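You operate a simulated robot arm through the tools that you are given. There is no shell and no other tool.

You run a simulated two-armed robot. Do the job below in one go: nothing can be reset, and whatever is moved stays where it is left.

## Task
Tension 1 lays slack: set 2, jog two metres on, then wind to 15 metres.
Fine: hook the start before you jog; one run by the start button; an even lay.

It is judged by the outcome, as a careful person would: the job done as asked, and still so three seconds after it is handed in. It fails if anything else is knocked over, pushed out of place, dropped, spilled or broken.

## Robot
Two 6-joint arms with two-finger grippers on one trunk, on a base that drives. Base frame: it is fixed to the floor where the robot stands at the start and does not move with it; the origin is under the middle of the robot, x ahead of it, y to its left, z up; the surface under the hand at the start is at about z = 800. Lengths are in mm, angles in rad, forces in N, time in s.
The left shoulder is at the start at [30, 178, 1063], the right one opposite. With the tool pointing down near the work surface each hand reaches from about 540 to 800 mm from the robot's upright axis, wherever it stands, measured 20 degrees to its own side. Places, roughly: blue stop [500, -200, 800]; counter reset button [600, -400, 800]; grey lock knob [500, -200, 800]; quick nut [700, 100, 1000]; red stop [400, -400, 800]; winder jog button [600, -500, 800]; winder speed dial [600, 300, 600]; winder tension dial [500, 0, 600]. Payload 2.54 kg a hand.
Tool frame (each hand has its own): the origin (TCP) lies between the finger pads and is the grasp point; the fingertips stand 30 mm ahead of it; z points along the fingers, y is the line along which they close. Largest opening 116 mm; the body of the gripper starts 95 mm behind the TCP.
Orientation is that of the tool frame in the base frame, as a unit quaternion [w, x, y, z]. With the fingers straight down and closing along the base's y, the tool's x points along the base's -x, its y along +y and its z along -z.

## Interface
- The arms move only by the tool jog_arm. It takes "left_rows", "right_rows" or both (then of equal length, played together; a hand with none holds still); each is one flat list of numbers, 7 for each row, row after row: the shift along the tool's x, y, z in mm, then the turn, a rotation vector about the tool's x, y, z in degrees, then the opening in per cent of the stroke, from 0 (shut) to 100 (fully open). In form: [tx, ty, tz, ax, ay, az, gripper, tx, ty, tz, ax, ay, az, gripper, ...]. A call has 1 to 20 rows; each row shifts and turns the commanded pose from where the row before left it, along the tool's axes as they then stand. Rows are played at 5 a second. More than 50 mm and 0.15 rad between two rows, or a gripper value outside its range, and nothing of the call is played. A pose out of reach is approached as far as the arm can. The call stops where the force on the tool passes 40 N (or 10 N more than at its start, if that is more) or the arm is blocked; 0.2 s more then pass. The fingers move at their own pace (about 153 mm/s each) and stop on an object; they squeeze with about 29 N. The grip force told is the motor's: it shows also when the fingers shut on nothing. Time passes only in rows, and 0.2 s behind the last, so rows that do not move let the fingers close. It gives the time, the measured TCP pose, the force on the tool (base axes), the opening and the grip force at its end, in the units of the frame above (readings bear some noise), with the torque about the TCP (base axes, N m) and any sound that the robot's microphone picked up.
- Cameras (640 x 400 px; columns grow to the right, rows downward): "scene" is now at [39.4, -27.8, 1777.8]; the picture's right is [-0.33, -0.94, 0.00], its down [-0.76, 0.27, -0.59] and it looks along [0.56, -0.20, -0.81] (base axes); focal length 253 px, centre (320, 200). "left" rides on the left gripper at [69, 15, -122] in its tool frame; the picture's right is [-0.21, 0.98, 0.00], its down [-0.83, -0.18, -0.53] and it looks along [-0.52, -0.11, 0.85] (tool axes); focal length 251 px, centre (320, 200). "right" rides on the right gripper at [69, -15, -122] in its tool frame; the picture's right is [0.21, 0.98, 0.00], its down [-0.83, 0.18, -0.53] and it looks along [-0.52, 0.11, 0.85] (tool axes); focal length 251 px, centre (320, 200). There is no depth. A picture from a camera that has moved, and an enlarged one, comes with that camera's place and axes in the base frame and with its lens.
- snapshot(camera): a new picture of that camera. No time passes.
- lift_body(by): slides the trunk up (or, below 0, down) by that many mm; the arms and the scene camera ride with it, the base frame stays. It gives what a move gives, with no picture.
- roll_base(legs): drives the robot by 1 to 6 legs, each [ahead, left, turn to the left] in mm, mm and rad, along the robot's own axes; the way and the turn of a leg run together, so that a leg with both is an arc; at most 1500 mm and 3.142 rad a leg. The arms and the cameras ride along, it lands a little off, and it stops where it bumps. It gives what a move gives.
- head_to(pan, tilt): turns the head with the scene camera to pan (to the left, within 2.496 rad either way) and tilt (down, from -0.506 to 1.204), counted from straight ahead of the robot. It gives what a move gives.
- inspect(camera, box): a new picture of the part [left, top, right, bottom] of that camera's present view, enlarged. No time passes.
- job_done(): hands the job in; it is judged then, once.

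Nothing tells you exact positions but the pictures and the camera data. Unless the task says otherwise, let go and move clear before handing in.

The tools are called after "Request:" as a command line: name --argument value ..., lists and objects as JSON in quotes. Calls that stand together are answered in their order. jog_arm: Moves the arms, as the interface text tells. Its arguments: {"type":"object","properties":{"left_rows":{"type":"array"},"right_rows":{"type":"array"}},"required":[]} The other tools are called the same way: lift_body (by) slides the trunk up or down; roll_base (legs) drives the base; head_to (pan, tilt) turns the head that bears the scene camera; snapshot (camera) takes a picture; inspect (camera, box) takes an enlarged picture of a part of a camera's view; job_done () hands the job in.

At the start:

```text
time_s: 0.0
left_tcp_pos: [614.8, 59.3, 1241.0]
left_tcp_rot: [0.0, 0.001, 1.0, 0.0]
left_contact_force: [0.5, 0.3, -0.3]
left_moment: [-0.02, -0.02, -0.01]
left_finger_gap: 116.3
left_grasp_force: 0.0
right_tcp_pos: [429.3, -300.6, 1231.3]
right_tcp_rot: [0.0, 0.0, 1.0, -0.001]
right_contact_force: [-1.1, 0.1, -0.1]
right_moment: [-0.02, -0.02, -0.02]
right_finger_gap: 115.9
right_grasp_force: 0.1
trunk travel left (down, up): [-275.0, 265.0]
robot x, y, heading: [-2.2, 1.2, -0.003]
head pan, tilt: [-0.339, 0.939]
```

scene: 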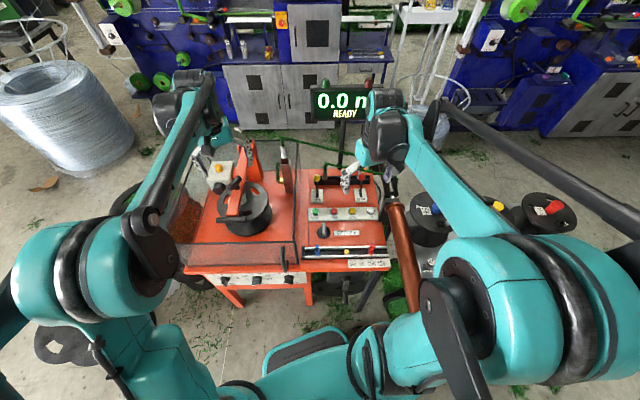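
right: 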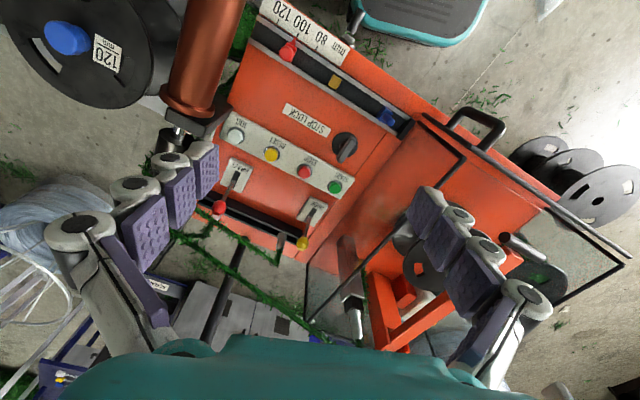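
left: 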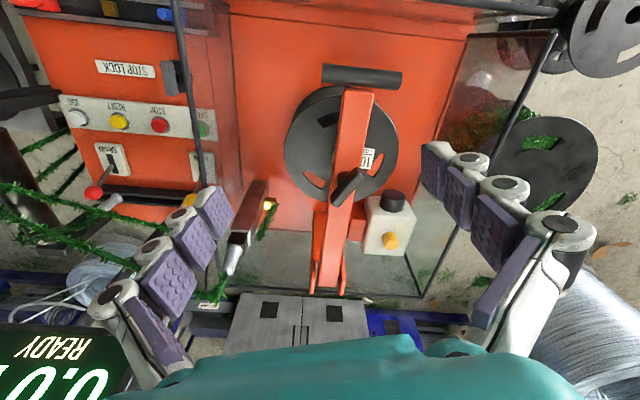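

I see a winder machine with an orange table, a spool under a guard, a panel with four buttons (jog, reset, stop, start), a stop rail with red, yellow and blue stops, and a readout showing 0.0 m READY. I'll look closer before moving anything.

Request:
inspect --camera "scene" --box '[290, 160, 400, 280]'

Request:
inspect --camera "scene" --box '[170, 130, 310, 300]'

Request:
inspect --camera "right" --box '[170, 0, 420, 270]'

Request:
inspect --camera "left" --box '[180, 40, 480, 300]'

Request:
inspect --camera "left" --box '[0, 0, 240, 220]'

Request:
inspect --camera "scene" --box '[290, 70, 420, 200]'

```text
3.33 times, centred on (345, 220) of scene
camera zoom: at [39.4, -27.8, 1777.8], right [-0.33, -0.94, 0.0], down [-0.76, 0.27, -0.59], along [0.56, -0.2, -0.81], focal length 842 px, centre (237, 133)
```

zoom: 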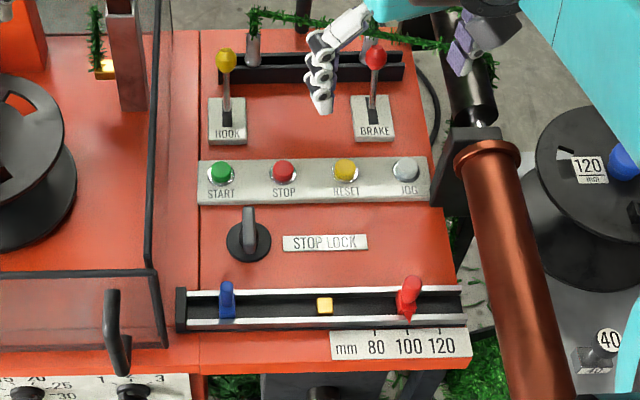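

```text
2.35 times, centred on (240, 215) of scene
camera zoom: at [39.4, -27.8, 1777.8], right [-0.33, -0.94, 0.0], down [-0.76, 0.27, -0.59], along [0.56, -0.2, -0.81], focal length 594 px, centre (508, 165)
```

zoom: 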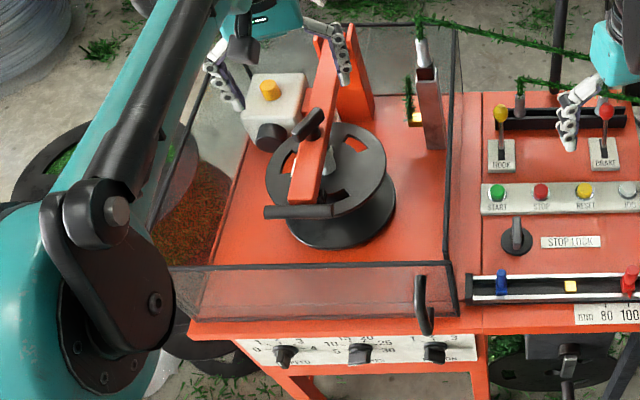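

```text
1.48 times, centred on (295, 135) of right
camera zoom: at [359.5, -316.5, 1353.4], right [-0.21, 0.98, 0.0], down [0.83, 0.18, 0.53], along [0.52, 0.11, -0.85], focal length 372 px, centre (357, 296)
```

zoom: 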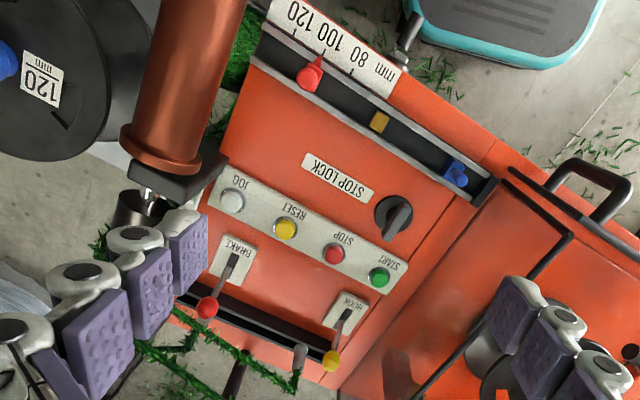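

```text
1.54 times, centred on (330, 170) of left
camera zoom: at [546.2, 74.4, 1363.2], right [0.21, 0.98, 0.0], down [0.83, -0.18, 0.53], along [0.52, -0.11, -0.85], focal length 387 px, centre (305, 246)
```

zoom: 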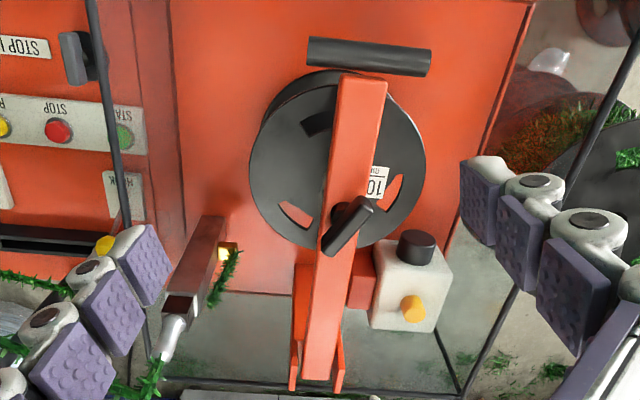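

```text
1.82 times, centred on (120, 110) of left
camera zoom: at [546.2, 74.4, 1363.2], right [0.21, 0.98, 0.0], down [0.83, -0.18, 0.53], along [0.52, -0.11, -0.85], focal length 457 px, centre (684, 364)
```

zoom: 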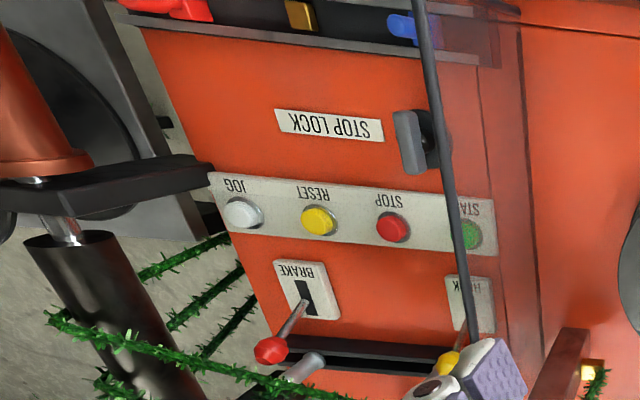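

```text
3.08 times, centred on (355, 135) of scene
camera zoom: at [39.4, -27.8, 1777.8], right [-0.33, -0.94, 0.0], down [-0.76, 0.27, -0.59], along [0.56, -0.2, -0.81], focal length 777 px, centre (212, 400)
```

zoom: 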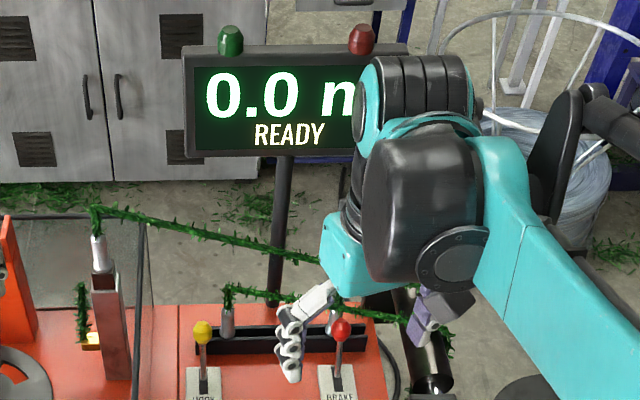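

The machine sits turned about 17° to my right, with three dials on its front face. I need sharper views of the dials, the spool tag and the stop rail, so I'll aim the head there and inspect.

Request:
head_to --pan -0.1 --tilt 1.1

Request:
inspect --camera "left" --box '[270, 60, 430, 280]'

Request:
inspect --camera "right" --box '[240, 0, 420, 130]'

Request:
inspect --camera "right" --box '[180, 100, 360, 270]'

```text
time_s: 0.8
left_tcp_pos: [612.8, 59.6, 1240.9]
left_tcp_rot: [0.0, 0.0, 1.0, 0.0]
left_contact_force: [0.0, -0.5, 0.3]
left_moment: [-0.04, -0.02, -0.01]
left_finger_gap: 116.0
left_grasp_force: 0.0
right_tcp_pos: [428.5, -301.7, 1231.0]
right_tcp_rot: [0.0, 0.0, 1.0, -0.001]
right_contact_force: [-0.3, -0.3, -0.5]
right_moment: [-0.01, 0.0, 0.03]
right_finger_gap: 116.1
right_grasp_force: 0.0
trunk travel left (down, up): [-275.0, 265.0]
robot x, y, heading: [-1.2, -0.4, -0.001]
head pan, tilt: [-0.099, 1.1]
```

```text
1.82 times, centred on (350, 170) of left
camera zoom: at [546.2, 74.4, 1363.2], right [0.21, 0.98, 0.0], down [0.83, -0.18, 0.53], along [0.52, -0.11, -0.85], focal length 457 px, centre (266, 254)
```

zoom: 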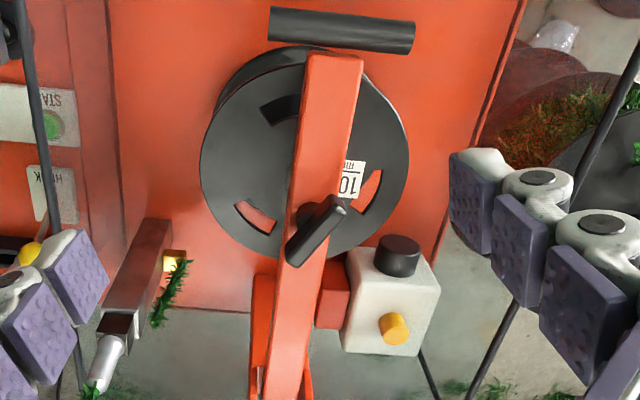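

```text
3.08 times, centred on (330, 65) of right
camera zoom: at [359.5, -316.5, 1353.4], right [-0.21, 0.98, 0.0], down [0.83, 0.18, 0.53], along [0.52, 0.11, -0.85], focal length 774 px, centre (289, 615)
```

zoom: 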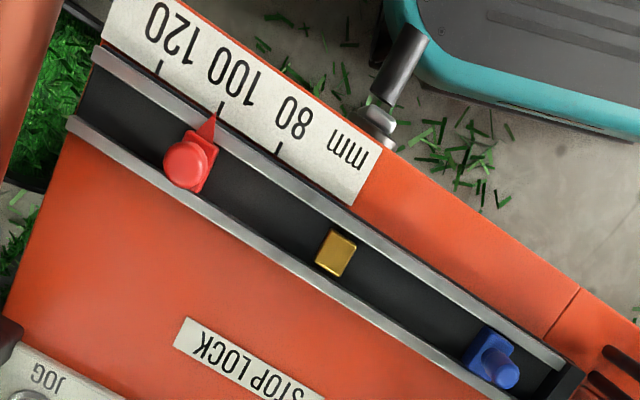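

```text
2.35 times, centred on (270, 185) of right
camera zoom: at [359.5, -316.5, 1353.4], right [-0.21, 0.98, 0.0], down [0.83, 0.18, 0.53], along [0.52, 0.11, -0.85], focal length 592 px, centre (438, 235)
```

zoom: 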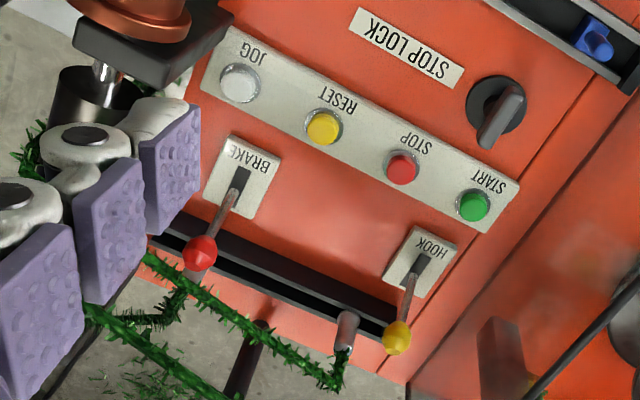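

The red stop points to 100 and the spool tag starts with "10". I'll view the front dials from the new head angle.

Request:
snapshot --camera "scene"

```text
taken
camera scene: at [33.1, -9.8, 1766.8], right [-0.1, -0.99, 0.0], down [-0.89, 0.09, -0.45], along [0.45, -0.05, -0.89], focal length 253 px, centre (320, 200)
```

scene: 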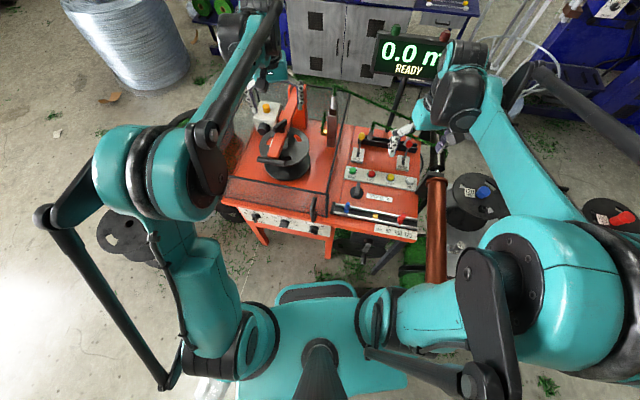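

Request:
inspect --camera "scene" --box '[220, 170, 340, 250]'

Request:
inspect --camera "scene" --box '[230, 80, 350, 190]'

Request:
inspect --camera "scene" --box '[330, 110, 450, 250]'

```text
5.00 times, centred on (280, 210) of scene
camera zoom: at [33.1, -9.8, 1766.8], right [-0.1, -0.99, 0.0], down [-0.89, 0.09, -0.45], along [0.45, -0.05, -0.89], focal length 1263 px, centre (520, 150)
```

zoom: 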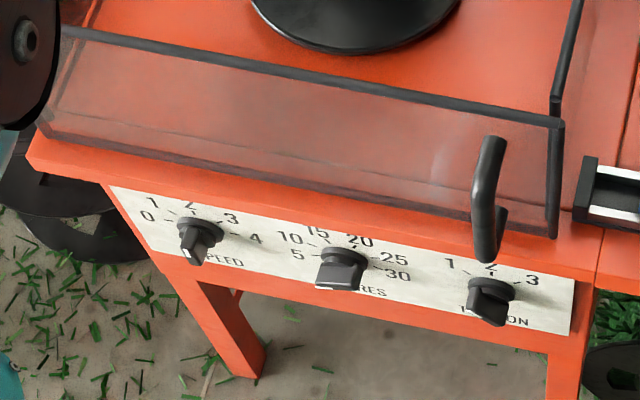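

```text
3.64 times, centred on (290, 135) of scene
camera zoom: at [33.1, -9.8, 1766.8], right [-0.1, -0.99, 0.0], down [-0.89, 0.09, -0.45], along [0.45, -0.05, -0.89], focal length 918 px, centre (429, 436)
```

zoom: 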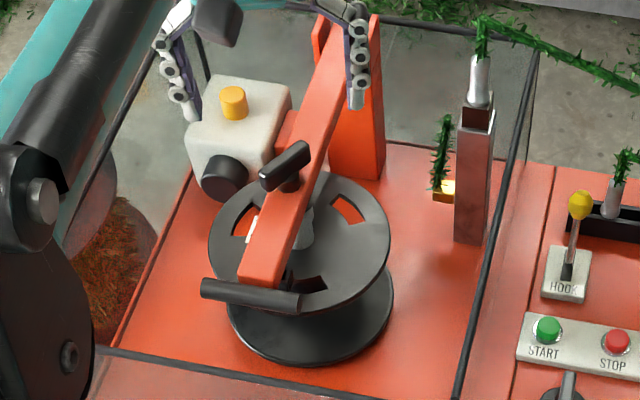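

```text
2.86 times, centred on (390, 180) of scene
camera zoom: at [33.1, -9.8, 1766.8], right [-0.1, -0.99, 0.0], down [-0.89, 0.09, -0.45], along [0.45, -0.05, -0.89], focal length 722 px, centre (120, 257)
```

zoom: 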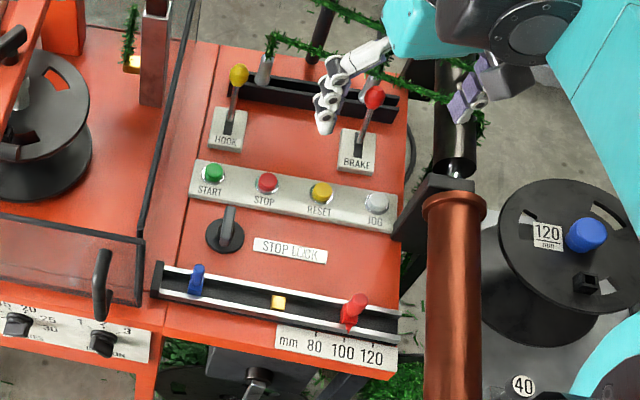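

The dials read SPEED 0–4, METRES 5–30 and TENSION 1–3 along the front face. Before moving I want to identify the copper column on the right and check the space around and behind me, so I'll pan the head.

Request:
head_to --pan -0.8 --tilt 0.9

Request:
snapshot --camera "scene"

Request:
snapshot --camera "right"

Request:
head_to --pan 2.4 --tilt 0.8

Request:
snapshot --camera "scene"

Request:
head_to --pan -2.4 --tilt 0.8

Request:
snapshot --camera "scene"

```text
time_s: 1.8
left_tcp_pos: [614.5, 59.4, 1241.0]
left_tcp_rot: [0.0, 0.0, 1.0, 0.0]
left_contact_force: [-0.6, 0.2, -0.2]
left_moment: [-0.02, 0.04, -0.01]
left_finger_gap: 115.9
left_grasp_force: 0.2
right_tcp_pos: [429.0, -302.2, 1232.0]
right_tcp_rot: [0.001, 0.0, 1.0, 0.0]
right_contact_force: [-0.1, -0.1, -0.7]
right_moment: [0.0, 0.02, 0.03]
right_finger_gap: 115.8
right_grasp_force: 0.0
trunk travel left (down, up): [-275.0, 265.0]
robot x, y, heading: [1.4, 4.7, 0.003]
head pan, tilt: [-0.799, 0.901]
```

```text
taken
camera scene: at [22.9, -57.5, 1780.6], right [-0.72, -0.7, 0.0], down [-0.55, 0.56, -0.62], along [0.43, -0.44, -0.78], focal length 253 px, centre (320, 200)
```

scene: 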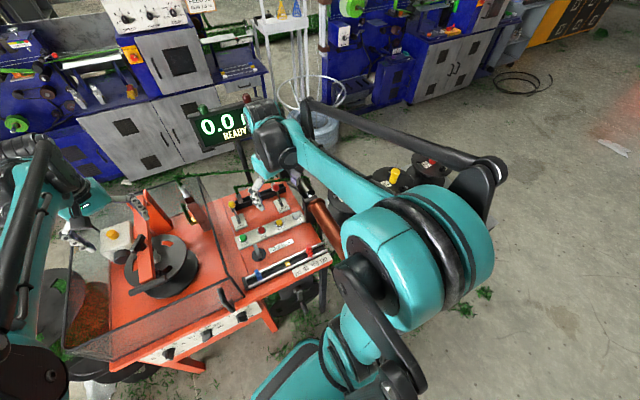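

```text
taken
camera right: at [359.5, -316.5, 1353.4], right [-0.21, 0.98, 0.0], down [0.83, 0.18, 0.53], along [0.52, 0.11, -0.85], focal length 251 px, centre (320, 200)
```

right: 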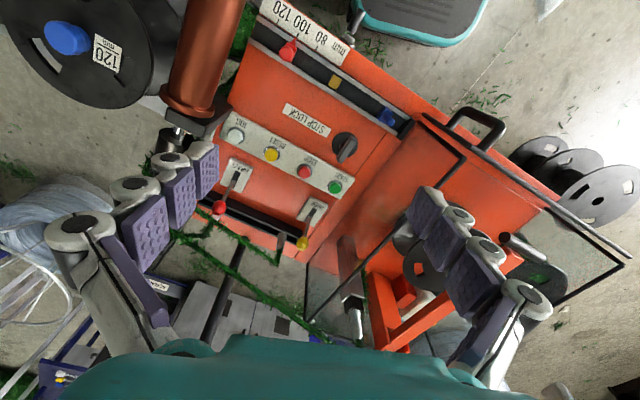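

```text
time_s: 4.6
left_tcp_pos: [615.4, 59.1, 1240.4]
left_tcp_rot: [-0.001, 0.0, 1.0, -0.001]
left_contact_force: [-0.8, 1.5, -0.3]
left_moment: [0.0, 0.01, 0.04]
left_finger_gap: 116.1
left_grasp_force: 0.0
right_tcp_pos: [429.7, -300.9, 1231.8]
right_tcp_rot: [-0.001, 0.0, 1.0, 0.001]
right_contact_force: [-0.6, 0.4, 0.0]
right_moment: [0.01, -0.03, -0.04]
right_finger_gap: 115.9
right_grasp_force: 0.1
trunk travel left (down, up): [-275.0, 265.0]
robot x, y, heading: [0.1, 0.1, 0.002]
head pan, tilt: [2.4, 0.799]
```

```text
taken
camera scene: at [-89.2, 51.1, 1788.6], right [0.68, 0.74, 0.0], down [0.53, -0.48, -0.7], along [-0.51, 0.47, -0.72], focal length 253 px, centre (320, 200)
```

scene: 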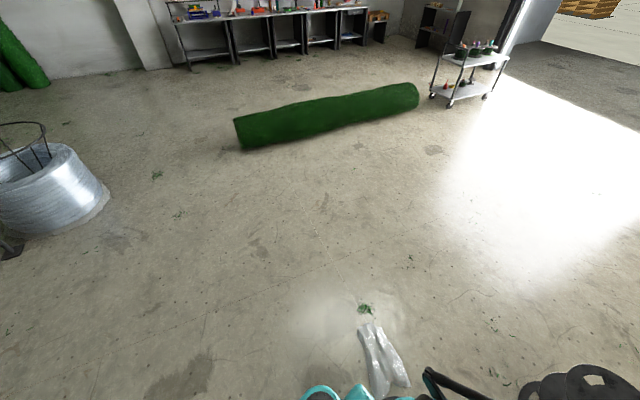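

```text
time_s: 8.4
left_tcp_pos: [613.9, 60.1, 1239.7]
left_tcp_rot: [0.001, 0.001, 1.0, 0.0]
left_contact_force: [0.5, -0.6, 0.0]
left_moment: [0.0, 0.01, -0.02]
left_finger_gap: 115.9
left_grasp_force: 0.0
right_tcp_pos: [428.5, -301.1, 1231.7]
right_tcp_rot: [0.0, 0.0, 1.0, -0.001]
right_contact_force: [0.7, -0.1, -0.9]
right_moment: [0.0, 0.01, -0.01]
right_finger_gap: 116.0
right_grasp_force: 0.1
trunk travel left (down, up): [-275.0, 265.0]
robot x, y, heading: [0.0, 0.3, -0.002]
head pan, tilt: [-2.4, 0.799]
```

```text
taken
camera scene: at [-89.3, -58.0, 1788.6], right [-0.68, 0.74, 0.0], down [0.53, 0.48, -0.7], along [-0.51, -0.47, -0.72], focal length 253 px, centre (320, 200)
```

scene: 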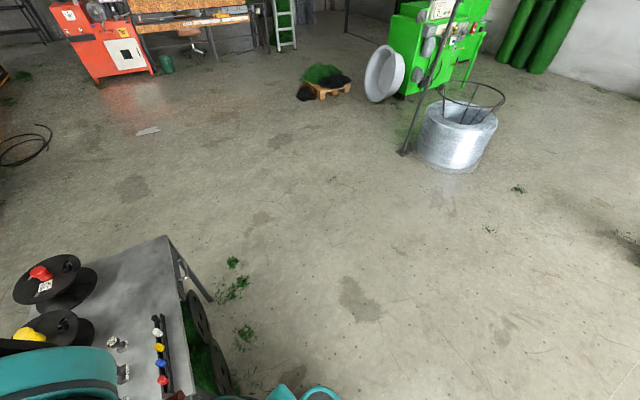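

Behind me is open floor, and a bench with spare spools stands off my right side. I'm not sure how tall the copper column near the JOG button is, so I'll shift the right hand a little up and left for a second viewpoint.

Request:
jog_arm --right_rows '[0, 30, -35, 0, 0, 0, 100, 0, 30, -35, 0, 0, 0, 100, 0, 30, -35, 0, 0, 0, 100]'

Request:
snapshot --camera "right"

Request:
head_to --pan -0.7 --tilt 1.15

Request:
snapshot --camera "scene"

```text
time_s: 9.2
left_tcp_pos: [614.7, 60.6, 1241.3]
left_tcp_rot: [0.0, 0.0, 1.0, -0.001]
left_contact_force: [-0.3, 0.2, -0.4]
left_moment: [0.0, 0.0, -0.02]
left_finger_gap: 115.9
left_grasp_force: 0.1
right_tcp_pos: [426.9, -210.3, 1336.8]
right_tcp_rot: [-0.001, 0.0, 1.0, 0.0]
right_contact_force: [-1.1, -0.3, -0.4]
right_moment: [0.03, -0.02, 0.03]
right_finger_gap: 115.5
right_grasp_force: 0.1
trunk travel left (down, up): [-275.0, 265.0]
robot x, y, heading: [-0.6, 3.1, -0.004]
head pan, tilt: [-2.4, 0.799]
```

```text
taken
camera right: at [358.1, -226.0, 1458.8], right [-0.21, 0.98, 0.0], down [0.83, 0.18, 0.53], along [0.52, 0.11, -0.85], focal length 251 px, centre (320, 200)
```

right: 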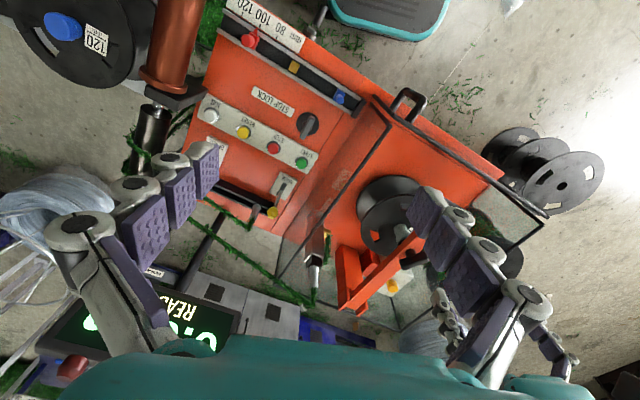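

```text
time_s: 10.9
left_tcp_pos: [614.8, 60.2, 1240.5]
left_tcp_rot: [0.0, -0.001, 1.0, -0.001]
left_contact_force: [-0.2, 0.4, -0.8]
left_moment: [0.0, 0.02, 0.02]
left_finger_gap: 116.0
left_grasp_force: 0.1
right_tcp_pos: [428.0, -212.5, 1334.8]
right_tcp_rot: [-0.001, -0.001, 1.0, 0.0]
right_contact_force: [0.6, -0.9, -0.3]
right_moment: [-0.01, -0.01, -0.01]
right_finger_gap: 115.9
right_grasp_force: 0.0
trunk travel left (down, up): [-275.0, 265.0]
robot x, y, heading: [-1.9, 0.4, -0.002]
head pan, tilt: [-0.7, 1.15]
```

```text
taken
camera scene: at [15.8, -41.9, 1763.7], right [-0.64, -0.76, 0.0], down [-0.7, 0.59, -0.41], along [0.31, -0.26, -0.91], focal length 253 px, centre (320, 200)
```

scene: 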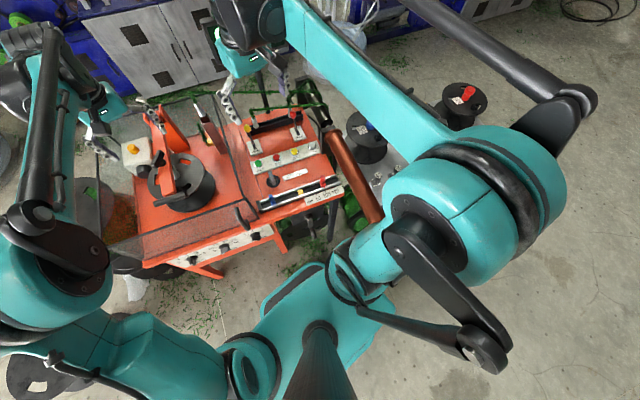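

The copper column's top comes out near [445, -448, 1045], tall and close to JOG, and its lower part runs toward me behind my right arm. I'll turn the right wrist so its camera looks that way.

Request:
jog_arm --right_rows '[0, 0, 0, 0, 0, 8.5, 100, 0, 0, 0, 0, 0, 8.5, 100, 0, 0, 0, 0, 0, 8.5, 100, 0, 0, 0, 0, 0, 8.5, 100, 0, 0, 0, 0, 0, 8.5, 100, 0, 0, 0, 0, 0, 8.5, 100, 0, 0, 0, 0, 0, 8.5, 100, 0, 0, 0, 0, 0, 8.5, 100]'

Request:
snapshot --camera "right"

```text
time_s: 12.7
left_tcp_pos: [613.8, 58.8, 1239.1]
left_tcp_rot: [0.0, 0.001, 1.0, 0.0]
left_contact_force: [-0.6, 0.9, -0.6]
left_moment: [0.01, -0.02, -0.01]
left_finger_gap: 116.1
left_grasp_force: 0.1
right_tcp_pos: [429.1, -210.9, 1335.8]
right_tcp_rot: [0.0, 0.561, 0.828, 0.0]
right_contact_force: [-0.5, 0.5, -0.3]
right_moment: [-0.01, -0.04, -0.02]
right_finger_gap: 115.8
right_grasp_force: 0.0
trunk travel left (down, up): [-275.0, 265.0]
robot x, y, heading: [0.8, -1.7, 0.0]
head pan, tilt: [-0.7, 1.15]
```

```text
taken
camera right: at [388.5, -152.7, 1458.4], right [0.83, 0.56, 0.0], down [0.48, -0.7, 0.53], along [0.3, -0.44, -0.85], focal length 251 px, centre (320, 200)
```

right: 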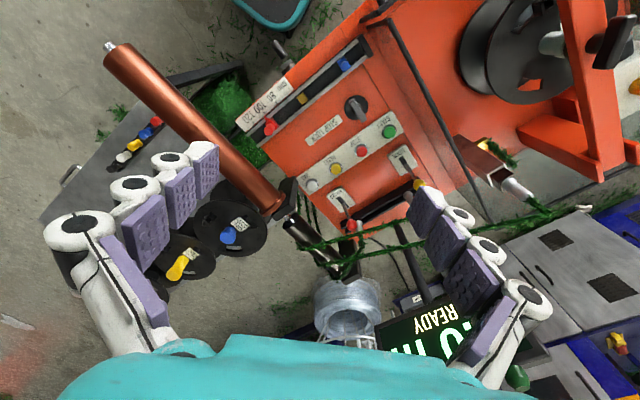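

The copper part is a long inclined roller running from about [465, -465, 1000] down to about [33, -402, 850], close to my right shoulder. I'll zoom in to understand the bracket and anything near JOG.

Request:
inspect --camera "right" --box '[80, 20, 320, 260]'

Request:
inspect --camera "right" --box '[230, 120, 440, 290]'

Request:
inspect --camera "right" --box '[360, 0, 640, 260]'

Request:
inspect --camera "scene" --box '[220, 70, 400, 240]'

```text
1.67 times, centred on (200, 140) of right
camera zoom: at [388.5, -152.7, 1458.4], right [0.83, 0.56, 0.0], down [0.48, -0.7, 0.53], along [0.3, -0.44, -0.85], focal length 419 px, centre (520, 300)
```

zoom: 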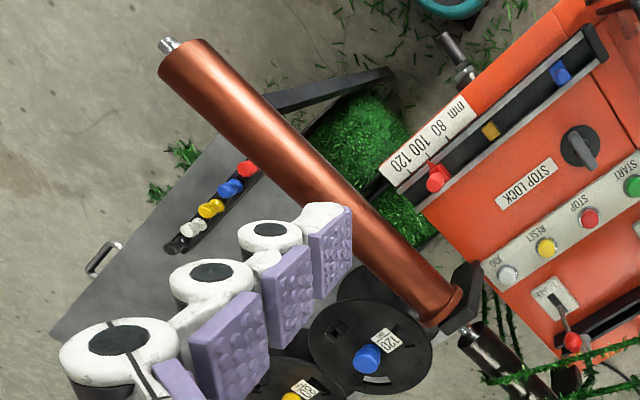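

```text
2.35 times, centred on (335, 205) of right
camera zoom: at [388.5, -152.7, 1458.4], right [0.83, 0.56, 0.0], down [0.48, -0.7, 0.53], along [0.3, -0.44, -0.85], focal length 592 px, centre (285, 188)
```

zoom: 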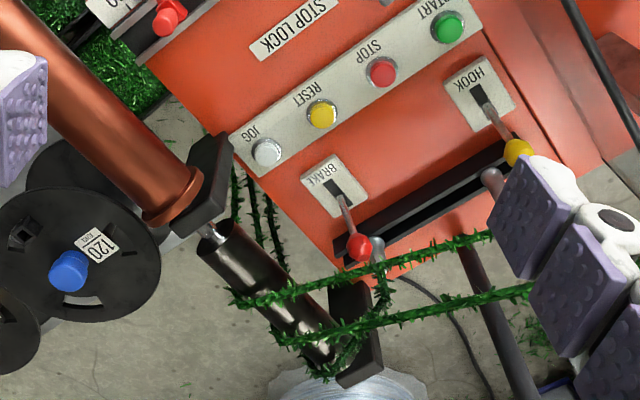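

```text
1.54 times, centred on (500, 130) of right
camera zoom: at [388.5, -152.7, 1458.4], right [0.83, 0.56, 0.0], down [0.48, -0.7, 0.53], along [0.3, -0.44, -0.85], focal length 387 px, centre (43, 308)
```

zoom: 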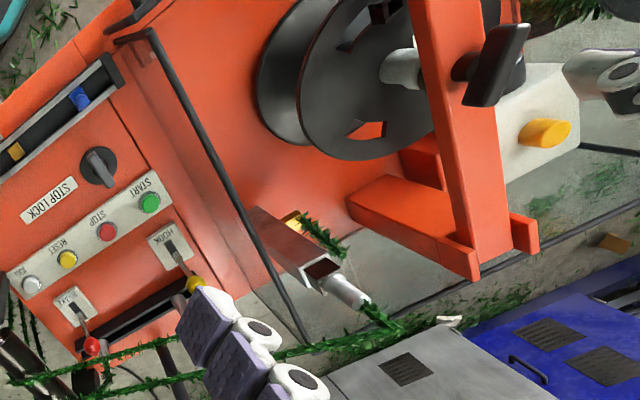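

```text
2.35 times, centred on (310, 155) of scene
camera zoom: at [15.8, -41.8, 1763.7], right [-0.64, -0.76, 0.0], down [-0.7, 0.59, -0.41], along [0.31, -0.26, -0.91], focal length 594 px, centre (344, 306)
```

zoom: 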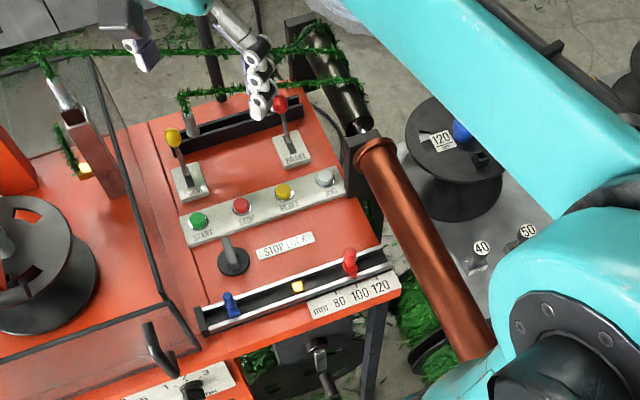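

The roller is horizontal at about z=915, just right of the JOG button, so I must keep the right arm clear of it. Next I back away about 320 mm and turn square to the machine so the left hand can reach the front dials.

Request:
roll_base --legs '[[-320, 0, 0], [0, 0, -0.325]]'

Request:
head_to --pan 0.0 --tilt 0.8

Request:
snapshot --camera "scene"

Request:
snapshot --camera "left"

```text
time_s: 15.8
left_tcp_pos: [281.8, -139.8, 1239.9]
left_tcp_rot: [0.0, 0.16, 0.987, 0.001]
left_contact_force: [-0.1, -0.2, -0.6]
left_moment: [0.03, 0.0, 0.01]
left_finger_gap: 116.1
left_grasp_force: 0.1
right_tcp_pos: [19.9, -335.8, 1335.2]
right_tcp_rot: [0.0, 0.685, 0.728, -0.001]
right_contact_force: [-0.1, 0.0, 0.4]
right_moment: [-0.02, -0.04, 0.01]
right_finger_gap: 116.0
right_grasp_force: 0.0
trunk travel left (down, up): [-275.0, 265.0]
robot x, y, heading: [-321.2, 2.9, -0.325]
head pan, tilt: [-0.7, 1.15]
```

```text
time_s: 16.9
left_tcp_pos: [282.1, -138.9, 1241.2]
left_tcp_rot: [0.0, 0.16, 0.987, 0.0]
left_contact_force: [-0.3, -0.4, 0.4]
left_moment: [0.03, 0.01, -0.01]
left_finger_gap: 116.1
left_grasp_force: 0.1
right_tcp_pos: [19.7, -336.5, 1336.1]
right_tcp_rot: [0.0, 0.685, 0.728, 0.0]
right_contact_force: [0.1, 0.1, -0.4]
right_moment: [0.0, 0.01, 0.0]
right_finger_gap: 115.9
right_grasp_force: 0.0
trunk travel left (down, up): [-275.0, 265.0]
robot x, y, heading: [-320.8, -0.3, -0.324]
head pan, tilt: [0.0, 0.799]
```

```text
taken
camera scene: at [-270.8, -19.8, 1788.5], right [-0.32, -0.95, 0.0], down [-0.68, 0.23, -0.7], along [0.66, -0.22, -0.72], focal length 253 px, centre (320, 200)
```

scene: 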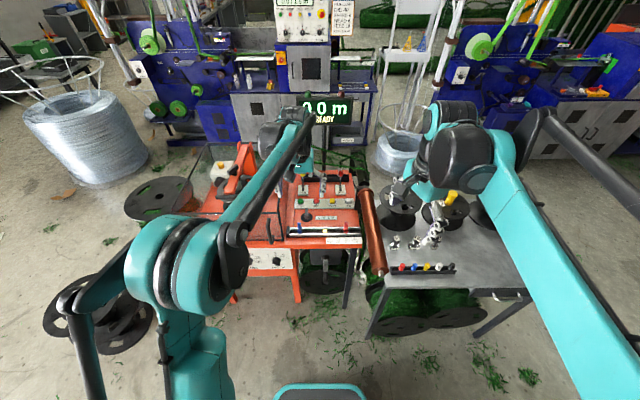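

```text
taken
camera left: at [222.6, -102.9, 1363.3], right [0.51, 0.86, 0.0], down [0.73, -0.43, 0.53], along [0.46, -0.27, -0.85], focal length 251 px, centre (320, 200)
```

left: 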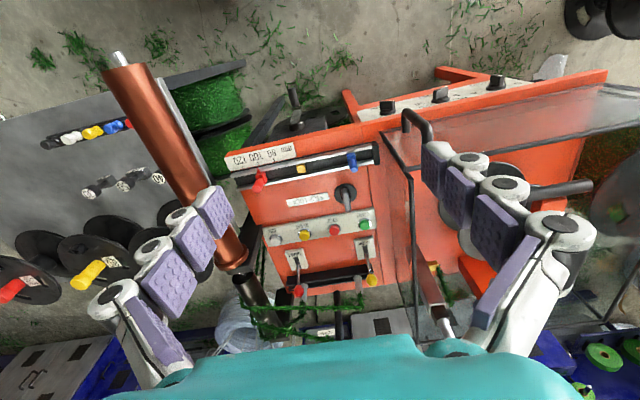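

I'm now square to the machine, with the tension dial estimated at about [425, -27, 715] in the base frame. I'll move the left hand left, pitch it to point at the machine, and then look at the dials head-on.

Request:
jog_arm --left_rows '[0, 45, 0, 0, 0, 0, 100, 0, 45, 0, 0, 0, 0, 100, 0, 40, 0, 0, -8.5, 0, 100, 0, 20, 0, 0, -8.5, 0, 100, 0, 0, 0, 0, -8.5, 0, 100, 0, 0, 0, 0, -8.5, 0, 100, 0, 0, 0, 0, -8.5, 0, 100, 0, 0, 0, 0, -8.5, 0, 100, 0, 0, 0, 0, -8.5, 0, 100, 0, 0, 0, 0, -8.5, 0, 100, 0, 0, 0, 0, -8.5, 0, 100, 0, 0, 0, 0, -8.5, 0, 100, 0, 0, 0, 0, -5, 0, 100]'

Request:
snapshot --camera "left"

Request:
snapshot --camera "scene"

```text
time_s: 19.7
left_tcp_pos: [331.1, 4.2, 1240.4]
left_tcp_rot: [0.692, 0.115, 0.704, -0.113]
left_contact_force: [0.2, -0.5, -0.3]
left_moment: [-0.01, -0.02, 0.02]
left_finger_gap: 116.0
left_grasp_force: 0.0
right_tcp_pos: [21.0, -337.0, 1336.8]
right_tcp_rot: [0.0, 0.686, 0.728, 0.0]
right_contact_force: [-1.4, 0.2, 0.1]
right_moment: [-0.03, 0.03, 0.01]
right_finger_gap: 116.0
right_grasp_force: 0.1
trunk travel left (down, up): [-275.0, 265.0]
robot x, y, heading: [-320.8, 1.1, -0.325]
head pan, tilt: [0.0, 0.799]
```

```text
taken
camera left: at [218.9, 56.8, 1174.3], right [0.31, 0.92, 0.22], down [-0.55, -0.01, 0.84], along [0.77, -0.38, 0.51], focal length 251 px, centre (320, 200)
```

left: 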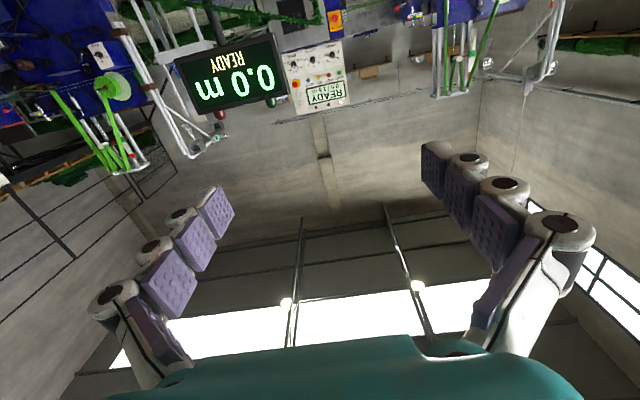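

```text
taken
camera scene: at [-270.6, -19.5, 1788.6], right [-0.32, -0.95, 0.0], down [-0.68, 0.23, -0.7], along [0.66, -0.22, -0.72], focal length 253 px, centre (320, 200)
```

scene: 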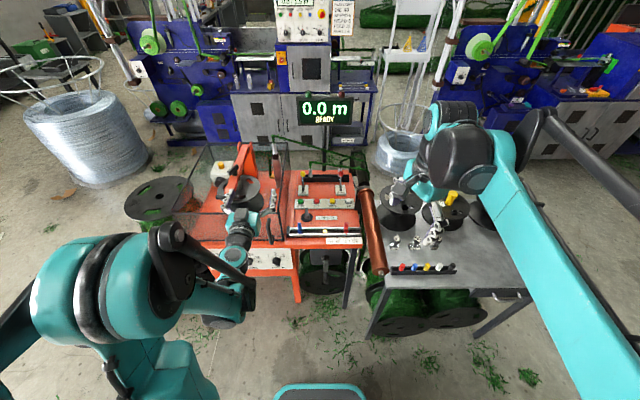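

The hand is level and pointing at the machine. I'll lower it in front of the dial panel, keeping a good distance, and look.

Request:
jog_arm --left_rows '[44, 0, -6, 0, 0, 0, 100, 44, 0, -6, 0, 0, 0, 100, 44, 0, -6, 0, 0, 0, 100, 44, 0, -6, 0, 0, 0, 100, 44, 0, -6, 0, 0, 0, 100, 44, 0, -6, 0, 0, 0, 100, 44, 0, -6, 0, 0, 0, 100, 44, 0, -6, 0, 0, 0, 100, 44, 0, -6, 0, 0, 0, 100, 44, 0, -6, 0, 0, 0, 100, 44, 0, -6, 0, 0, 0, 100, 36, 0, -6, 0, 0, 0, 100]'

Request:
snapshot --camera "left"

Request:
snapshot --camera "scene"

```text
time_s: 22.2
left_tcp_pos: [498.9, -31.2, 1008.7]
left_tcp_rot: [0.698, 0.115, 0.697, -0.115]
left_contact_force: [-16.6, 1.5, 34.5]
left_moment: [0.53, 1.55, 0.17]
left_finger_gap: 115.8
left_grasp_force: 0.0
left hand out of reach, approached as far as the arm can: row 1, 2, 3, 4, 5, 6, 7, 8, 9, 10, 11, 12
right_tcp_pos: [20.3, -336.6, 1336.6]
right_tcp_rot: [0.002, 0.684, 0.729, -0.001]
right_contact_force: [1.2, 0.9, -0.5]
right_moment: [-0.03, 0.1, -0.01]
right_finger_gap: 115.7
right_grasp_force: 0.0
trunk travel left (down, up): [-275.0, 265.0]
robot x, y, heading: [-317.7, -1.0, -0.329]
head pan, tilt: [0.0, 0.799]
stopped in row 12 (left hand): the force on the tool passed its limit at 304 N (the readings are from after the stop); the commanded pose is now the measured one
```

```text
taken
camera left: at [389.7, 23.2, 940.6], right [0.31, 0.93, 0.21], down [-0.57, 0.0, 0.82], along [0.76, -0.38, 0.52], focal length 251 px, centre (320, 200)
```

left: 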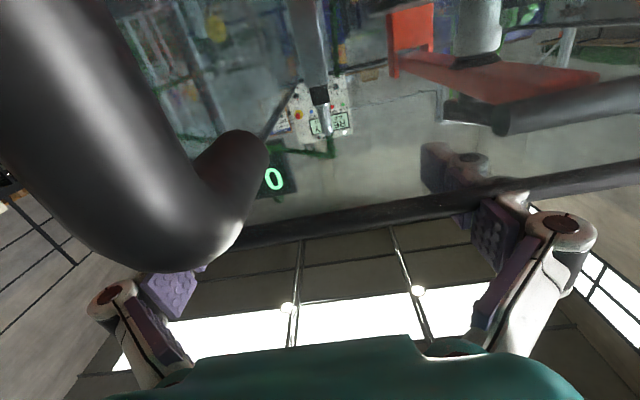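

```text
taken
camera scene: at [-274.0, -19.1, 1788.9], right [-0.32, -0.95, 0.0], down [-0.68, 0.23, -0.7], along [0.66, -0.22, -0.72], focal length 253 px, centre (320, 200)
```

scene: 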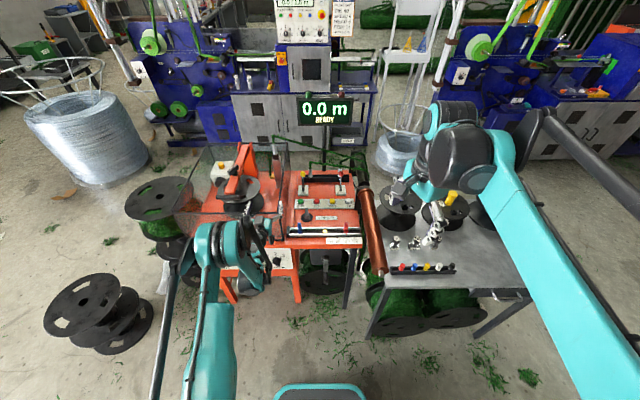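

That pose was out of reach, the hand drifted forward and is now pressing on the guard's top edge beside its handle. I'll lift it gently off first, then check the guard for any shift.

Request:
jog_arm --left_rows '[-20, 0, 0, 0, 0, 0, 100, -20, 0, 0, 0, 0, 0, 100]'

Request:
snapshot --camera "left"

Request:
inspect --camera "scene" --box '[170, 120, 380, 310]'

```text
time_s: 22.8
left_tcp_pos: [501.8, -28.9, 1047.4]
left_tcp_rot: [0.698, 0.114, 0.698, -0.114]
left_contact_force: [-0.5, 0.2, 0.4]
left_moment: [0.01, 0.03, 0.01]
left_finger_gap: 116.0
left_grasp_force: 0.1
right_tcp_pos: [19.8, -336.3, 1336.0]
right_tcp_rot: [0.0, 0.685, 0.728, 0.0]
right_contact_force: [0.4, -0.3, -0.1]
right_moment: [-0.04, 0.01, 0.0]
right_finger_gap: 116.3
right_grasp_force: 0.0
trunk travel left (down, up): [-275.0, 265.0]
robot x, y, heading: [-316.7, -1.5, -0.325]
head pan, tilt: [0.0, 0.799]
```

```text
taken
camera left: at [391.8, 24.1, 978.0], right [0.31, 0.93, 0.22], down [-0.56, 0.0, 0.83], along [0.76, -0.38, 0.52], focal length 251 px, centre (320, 200)
```

left: 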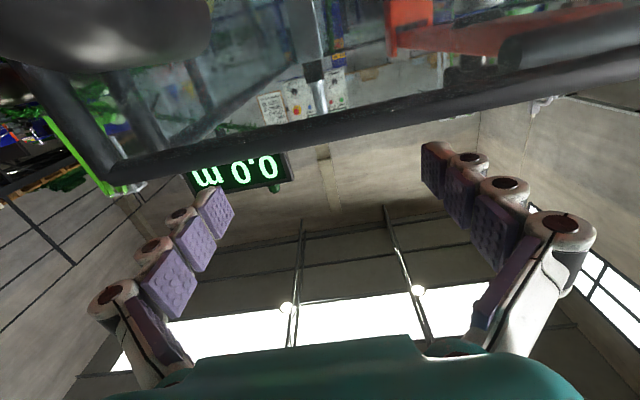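

```text
2.11 times, centred on (275, 215) of scene
camera zoom: at [-271.0, -19.5, 1788.5], right [-0.32, -0.95, 0.0], down [-0.68, 0.23, -0.7], along [0.66, -0.22, -0.72], focal length 532 px, centre (415, 168)
```

zoom: 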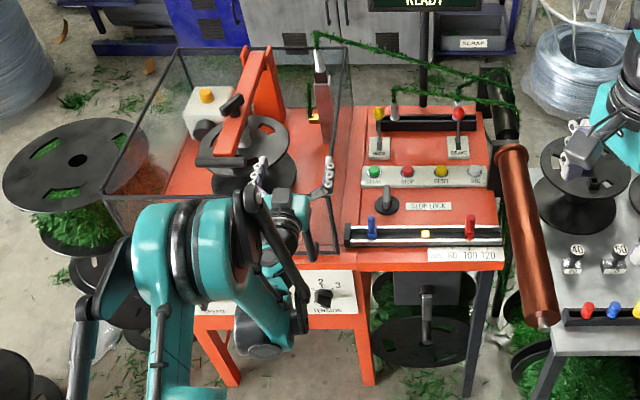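

The hand is free and the guard looks unmoved compared with the earlier view. The arm can't fold that close to my body, so I'll raise the hand a little more and back up about 140 mm.

Request:
jog_arm --left_rows '[-25, 0, 0, 0, 0, 0, 100, -25, 0, 0, 0, 0, 0, 100]'

Request:
roll_base --legs '[[-140, 0, 0]]'

Request:
snapshot --camera "scene"

```text
time_s: 23.4
left_tcp_pos: [503.0, -31.1, 1097.6]
left_tcp_rot: [0.698, 0.114, 0.698, -0.114]
left_contact_force: [0.6, 0.2, -0.7]
left_moment: [0.01, 0.0, 0.0]
left_finger_gap: 116.1
left_grasp_force: 0.1
right_tcp_pos: [21.7, -336.4, 1336.7]
right_tcp_rot: [0.001, 0.686, 0.728, 0.0]
right_contact_force: [0.6, -0.1, 0.0]
right_moment: [-0.05, 0.0, -0.04]
right_finger_gap: 115.9
right_grasp_force: 0.0
trunk travel left (down, up): [-275.0, 265.0]
robot x, y, heading: [-319.0, -0.3, -0.321]
head pan, tilt: [0.0, 0.799]
```

```text
time_s: 24.7
left_tcp_pos: [367.4, 14.3, 1098.3]
left_tcp_rot: [0.698, 0.115, 0.698, -0.114]
left_contact_force: [-1.0, 0.4, -0.2]
left_moment: [0.02, 0.05, 0.0]
left_finger_gap: 115.9
left_grasp_force: 0.0
right_tcp_pos: [-114.4, -291.3, 1337.0]
right_tcp_rot: [0.001, 0.686, 0.727, 0.001]
right_contact_force: [-0.2, -0.3, 0.4]
right_moment: [0.0, -0.02, -0.01]
right_finger_gap: 116.0
right_grasp_force: 0.1
trunk travel left (down, up): [-275.0, 265.0]
robot x, y, heading: [-453.4, 44.6, -0.323]
head pan, tilt: [0.0, 0.799]
```

```text
taken
camera scene: at [-406.5, 26.2, 1788.6], right [-0.32, -0.95, 0.0], down [-0.68, 0.23, -0.7], along [0.66, -0.22, -0.72], focal length 253 px, centre (320, 200)
```

scene: 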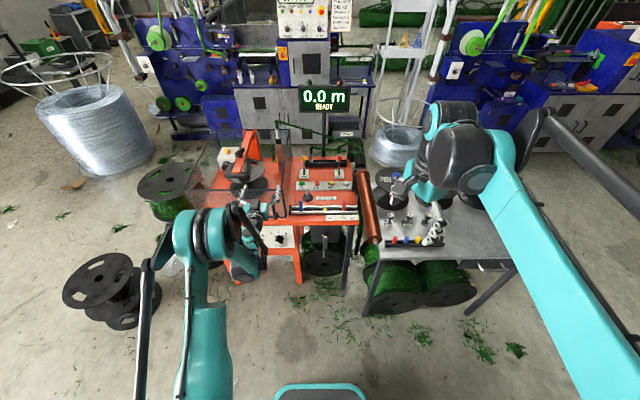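

Clear now. I'll lower the trunk by 180 mm so the left arm works at a comfortable height, then bring the hand down in front of the tension dial at a standoff.

Request:
lift_body --by -180

Request:
snapshot --camera "left"

Request:
snapshot --camera "scene"

```text
time_s: 26.7
left_tcp_pos: [367.0, 14.7, 918.1]
left_tcp_rot: [0.698, 0.115, 0.698, -0.115]
left_contact_force: [0.2, 0.1, 0.3]
left_moment: [0.0, 0.02, 0.0]
left_finger_gap: 115.7
left_grasp_force: 0.0
right_tcp_pos: [-113.7, -291.4, 1156.6]
right_tcp_rot: [0.0, 0.685, 0.728, 0.001]
right_contact_force: [0.3, 0.7, -0.2]
right_moment: [-0.01, 0.0, -0.02]
right_finger_gap: 115.8
right_grasp_force: 0.0
trunk travel left (down, up): [-95.0, 445.0]
robot x, y, heading: [-450.3, 43.9, -0.323]
head pan, tilt: [0.0, 0.799]
```

```text
taken
camera left: at [258.2, 67.5, 849.4], right [0.31, 0.93, 0.22], down [-0.56, 0.0, 0.83], along [0.76, -0.38, 0.52], focal length 251 px, centre (320, 200)
```

left: 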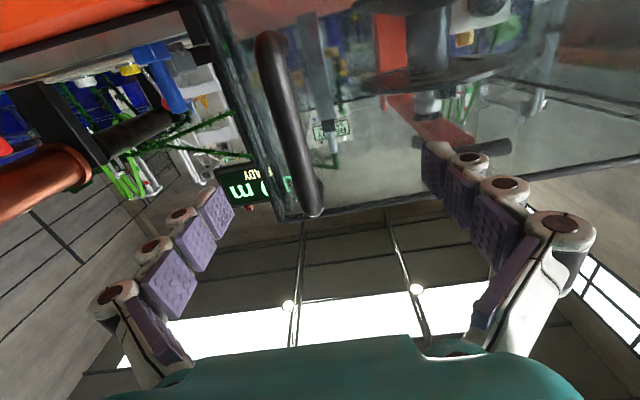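

```text
taken
camera scene: at [-405.4, 25.8, 1608.7], right [-0.32, -0.95, 0.0], down [-0.68, 0.23, -0.7], along [0.66, -0.22, -0.72], focal length 253 px, centre (320, 200)
```

scene: 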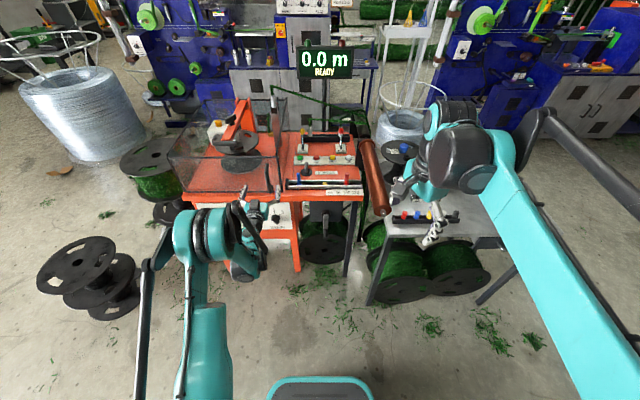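

All clear. I'll lower the hand in small steps, checking reach.

Request:
jog_arm --left_rows '[30, 0, 0, 0, 0, 0, 100, 30, 0, 0, 0, 0, 0, 100, 30, 0, 0, 0, 0, 0, 100]'

Request:
snapshot --camera "left"

```text
time_s: 27.5
left_tcp_pos: [369.3, 16.4, 825.9]
left_tcp_rot: [0.697, 0.115, 0.698, -0.114]
left_contact_force: [-0.2, 0.6, 0.0]
left_moment: [-0.03, -0.02, 0.04]
left_finger_gap: 116.1
left_grasp_force: 0.0
right_tcp_pos: [-113.0, -292.3, 1155.6]
right_tcp_rot: [0.0, 0.686, 0.728, -0.001]
right_contact_force: [0.2, 0.4, 0.1]
right_moment: [0.03, 0.03, -0.03]
right_finger_gap: 116.1
right_grasp_force: 0.0
trunk travel left (down, up): [-95.0, 445.0]
robot x, y, heading: [-453.8, 46.1, -0.325]
head pan, tilt: [0.0, 0.799]
```

```text
taken
camera left: at [258.5, 68.5, 758.0], right [0.31, 0.93, 0.21], down [-0.56, 0.0, 0.83], along [0.76, -0.38, 0.52], focal length 251 px, centre (320, 200)
```

left: 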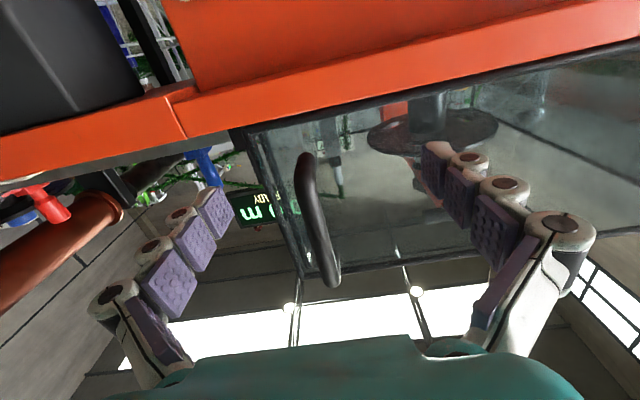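

Reach is fine here. I'll continue down to dial height.

Request:
jog_arm --left_rows '[30, 0, 0, 0, 0, 0, 100, 30, 0, 0, 0, 0, 0, 100, 30, 0, 0, 0, 0, 0, 100, 20, 0, 0, 0, 0, 0, 100]'

Request:
snapshot --camera "left"

```text
time_s: 28.5
left_tcp_pos: [377.2, 13.4, 768.2]
left_tcp_rot: [0.698, 0.114, 0.698, -0.115]
left_contact_force: [-0.3, 0.4, -0.6]
left_moment: [-0.01, 0.03, -0.02]
left_finger_gap: 116.3
left_grasp_force: 0.2
left hand out of reach, approached as far as the arm can: row 1, 2, 3, 4
right_tcp_pos: [-112.7, -291.1, 1156.6]
right_tcp_rot: [0.0, 0.686, 0.728, 0.0]
right_contact_force: [-0.1, -0.3, 0.8]
right_moment: [0.04, 0.02, -0.01]
right_finger_gap: 116.2
right_grasp_force: 0.0
trunk travel left (down, up): [-95.0, 445.0]
robot x, y, heading: [-454.1, 46.4, -0.324]
head pan, tilt: [0.0, 0.799]
```

```text
taken
camera left: at [268.2, 66.5, 700.4], right [0.31, 0.93, 0.22], down [-0.56, 0.0, 0.83], along [0.76, -0.38, 0.52], focal length 251 px, centre (320, 200)
```

left: 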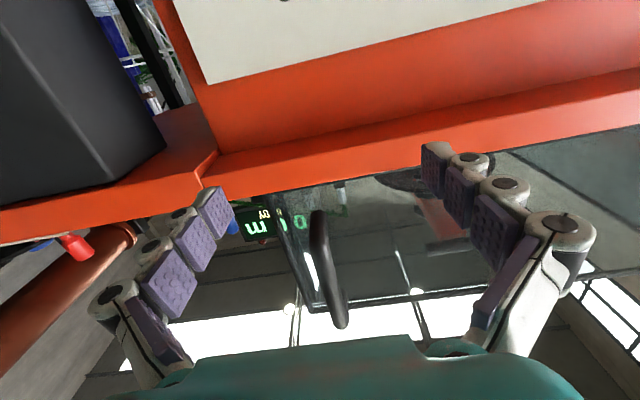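

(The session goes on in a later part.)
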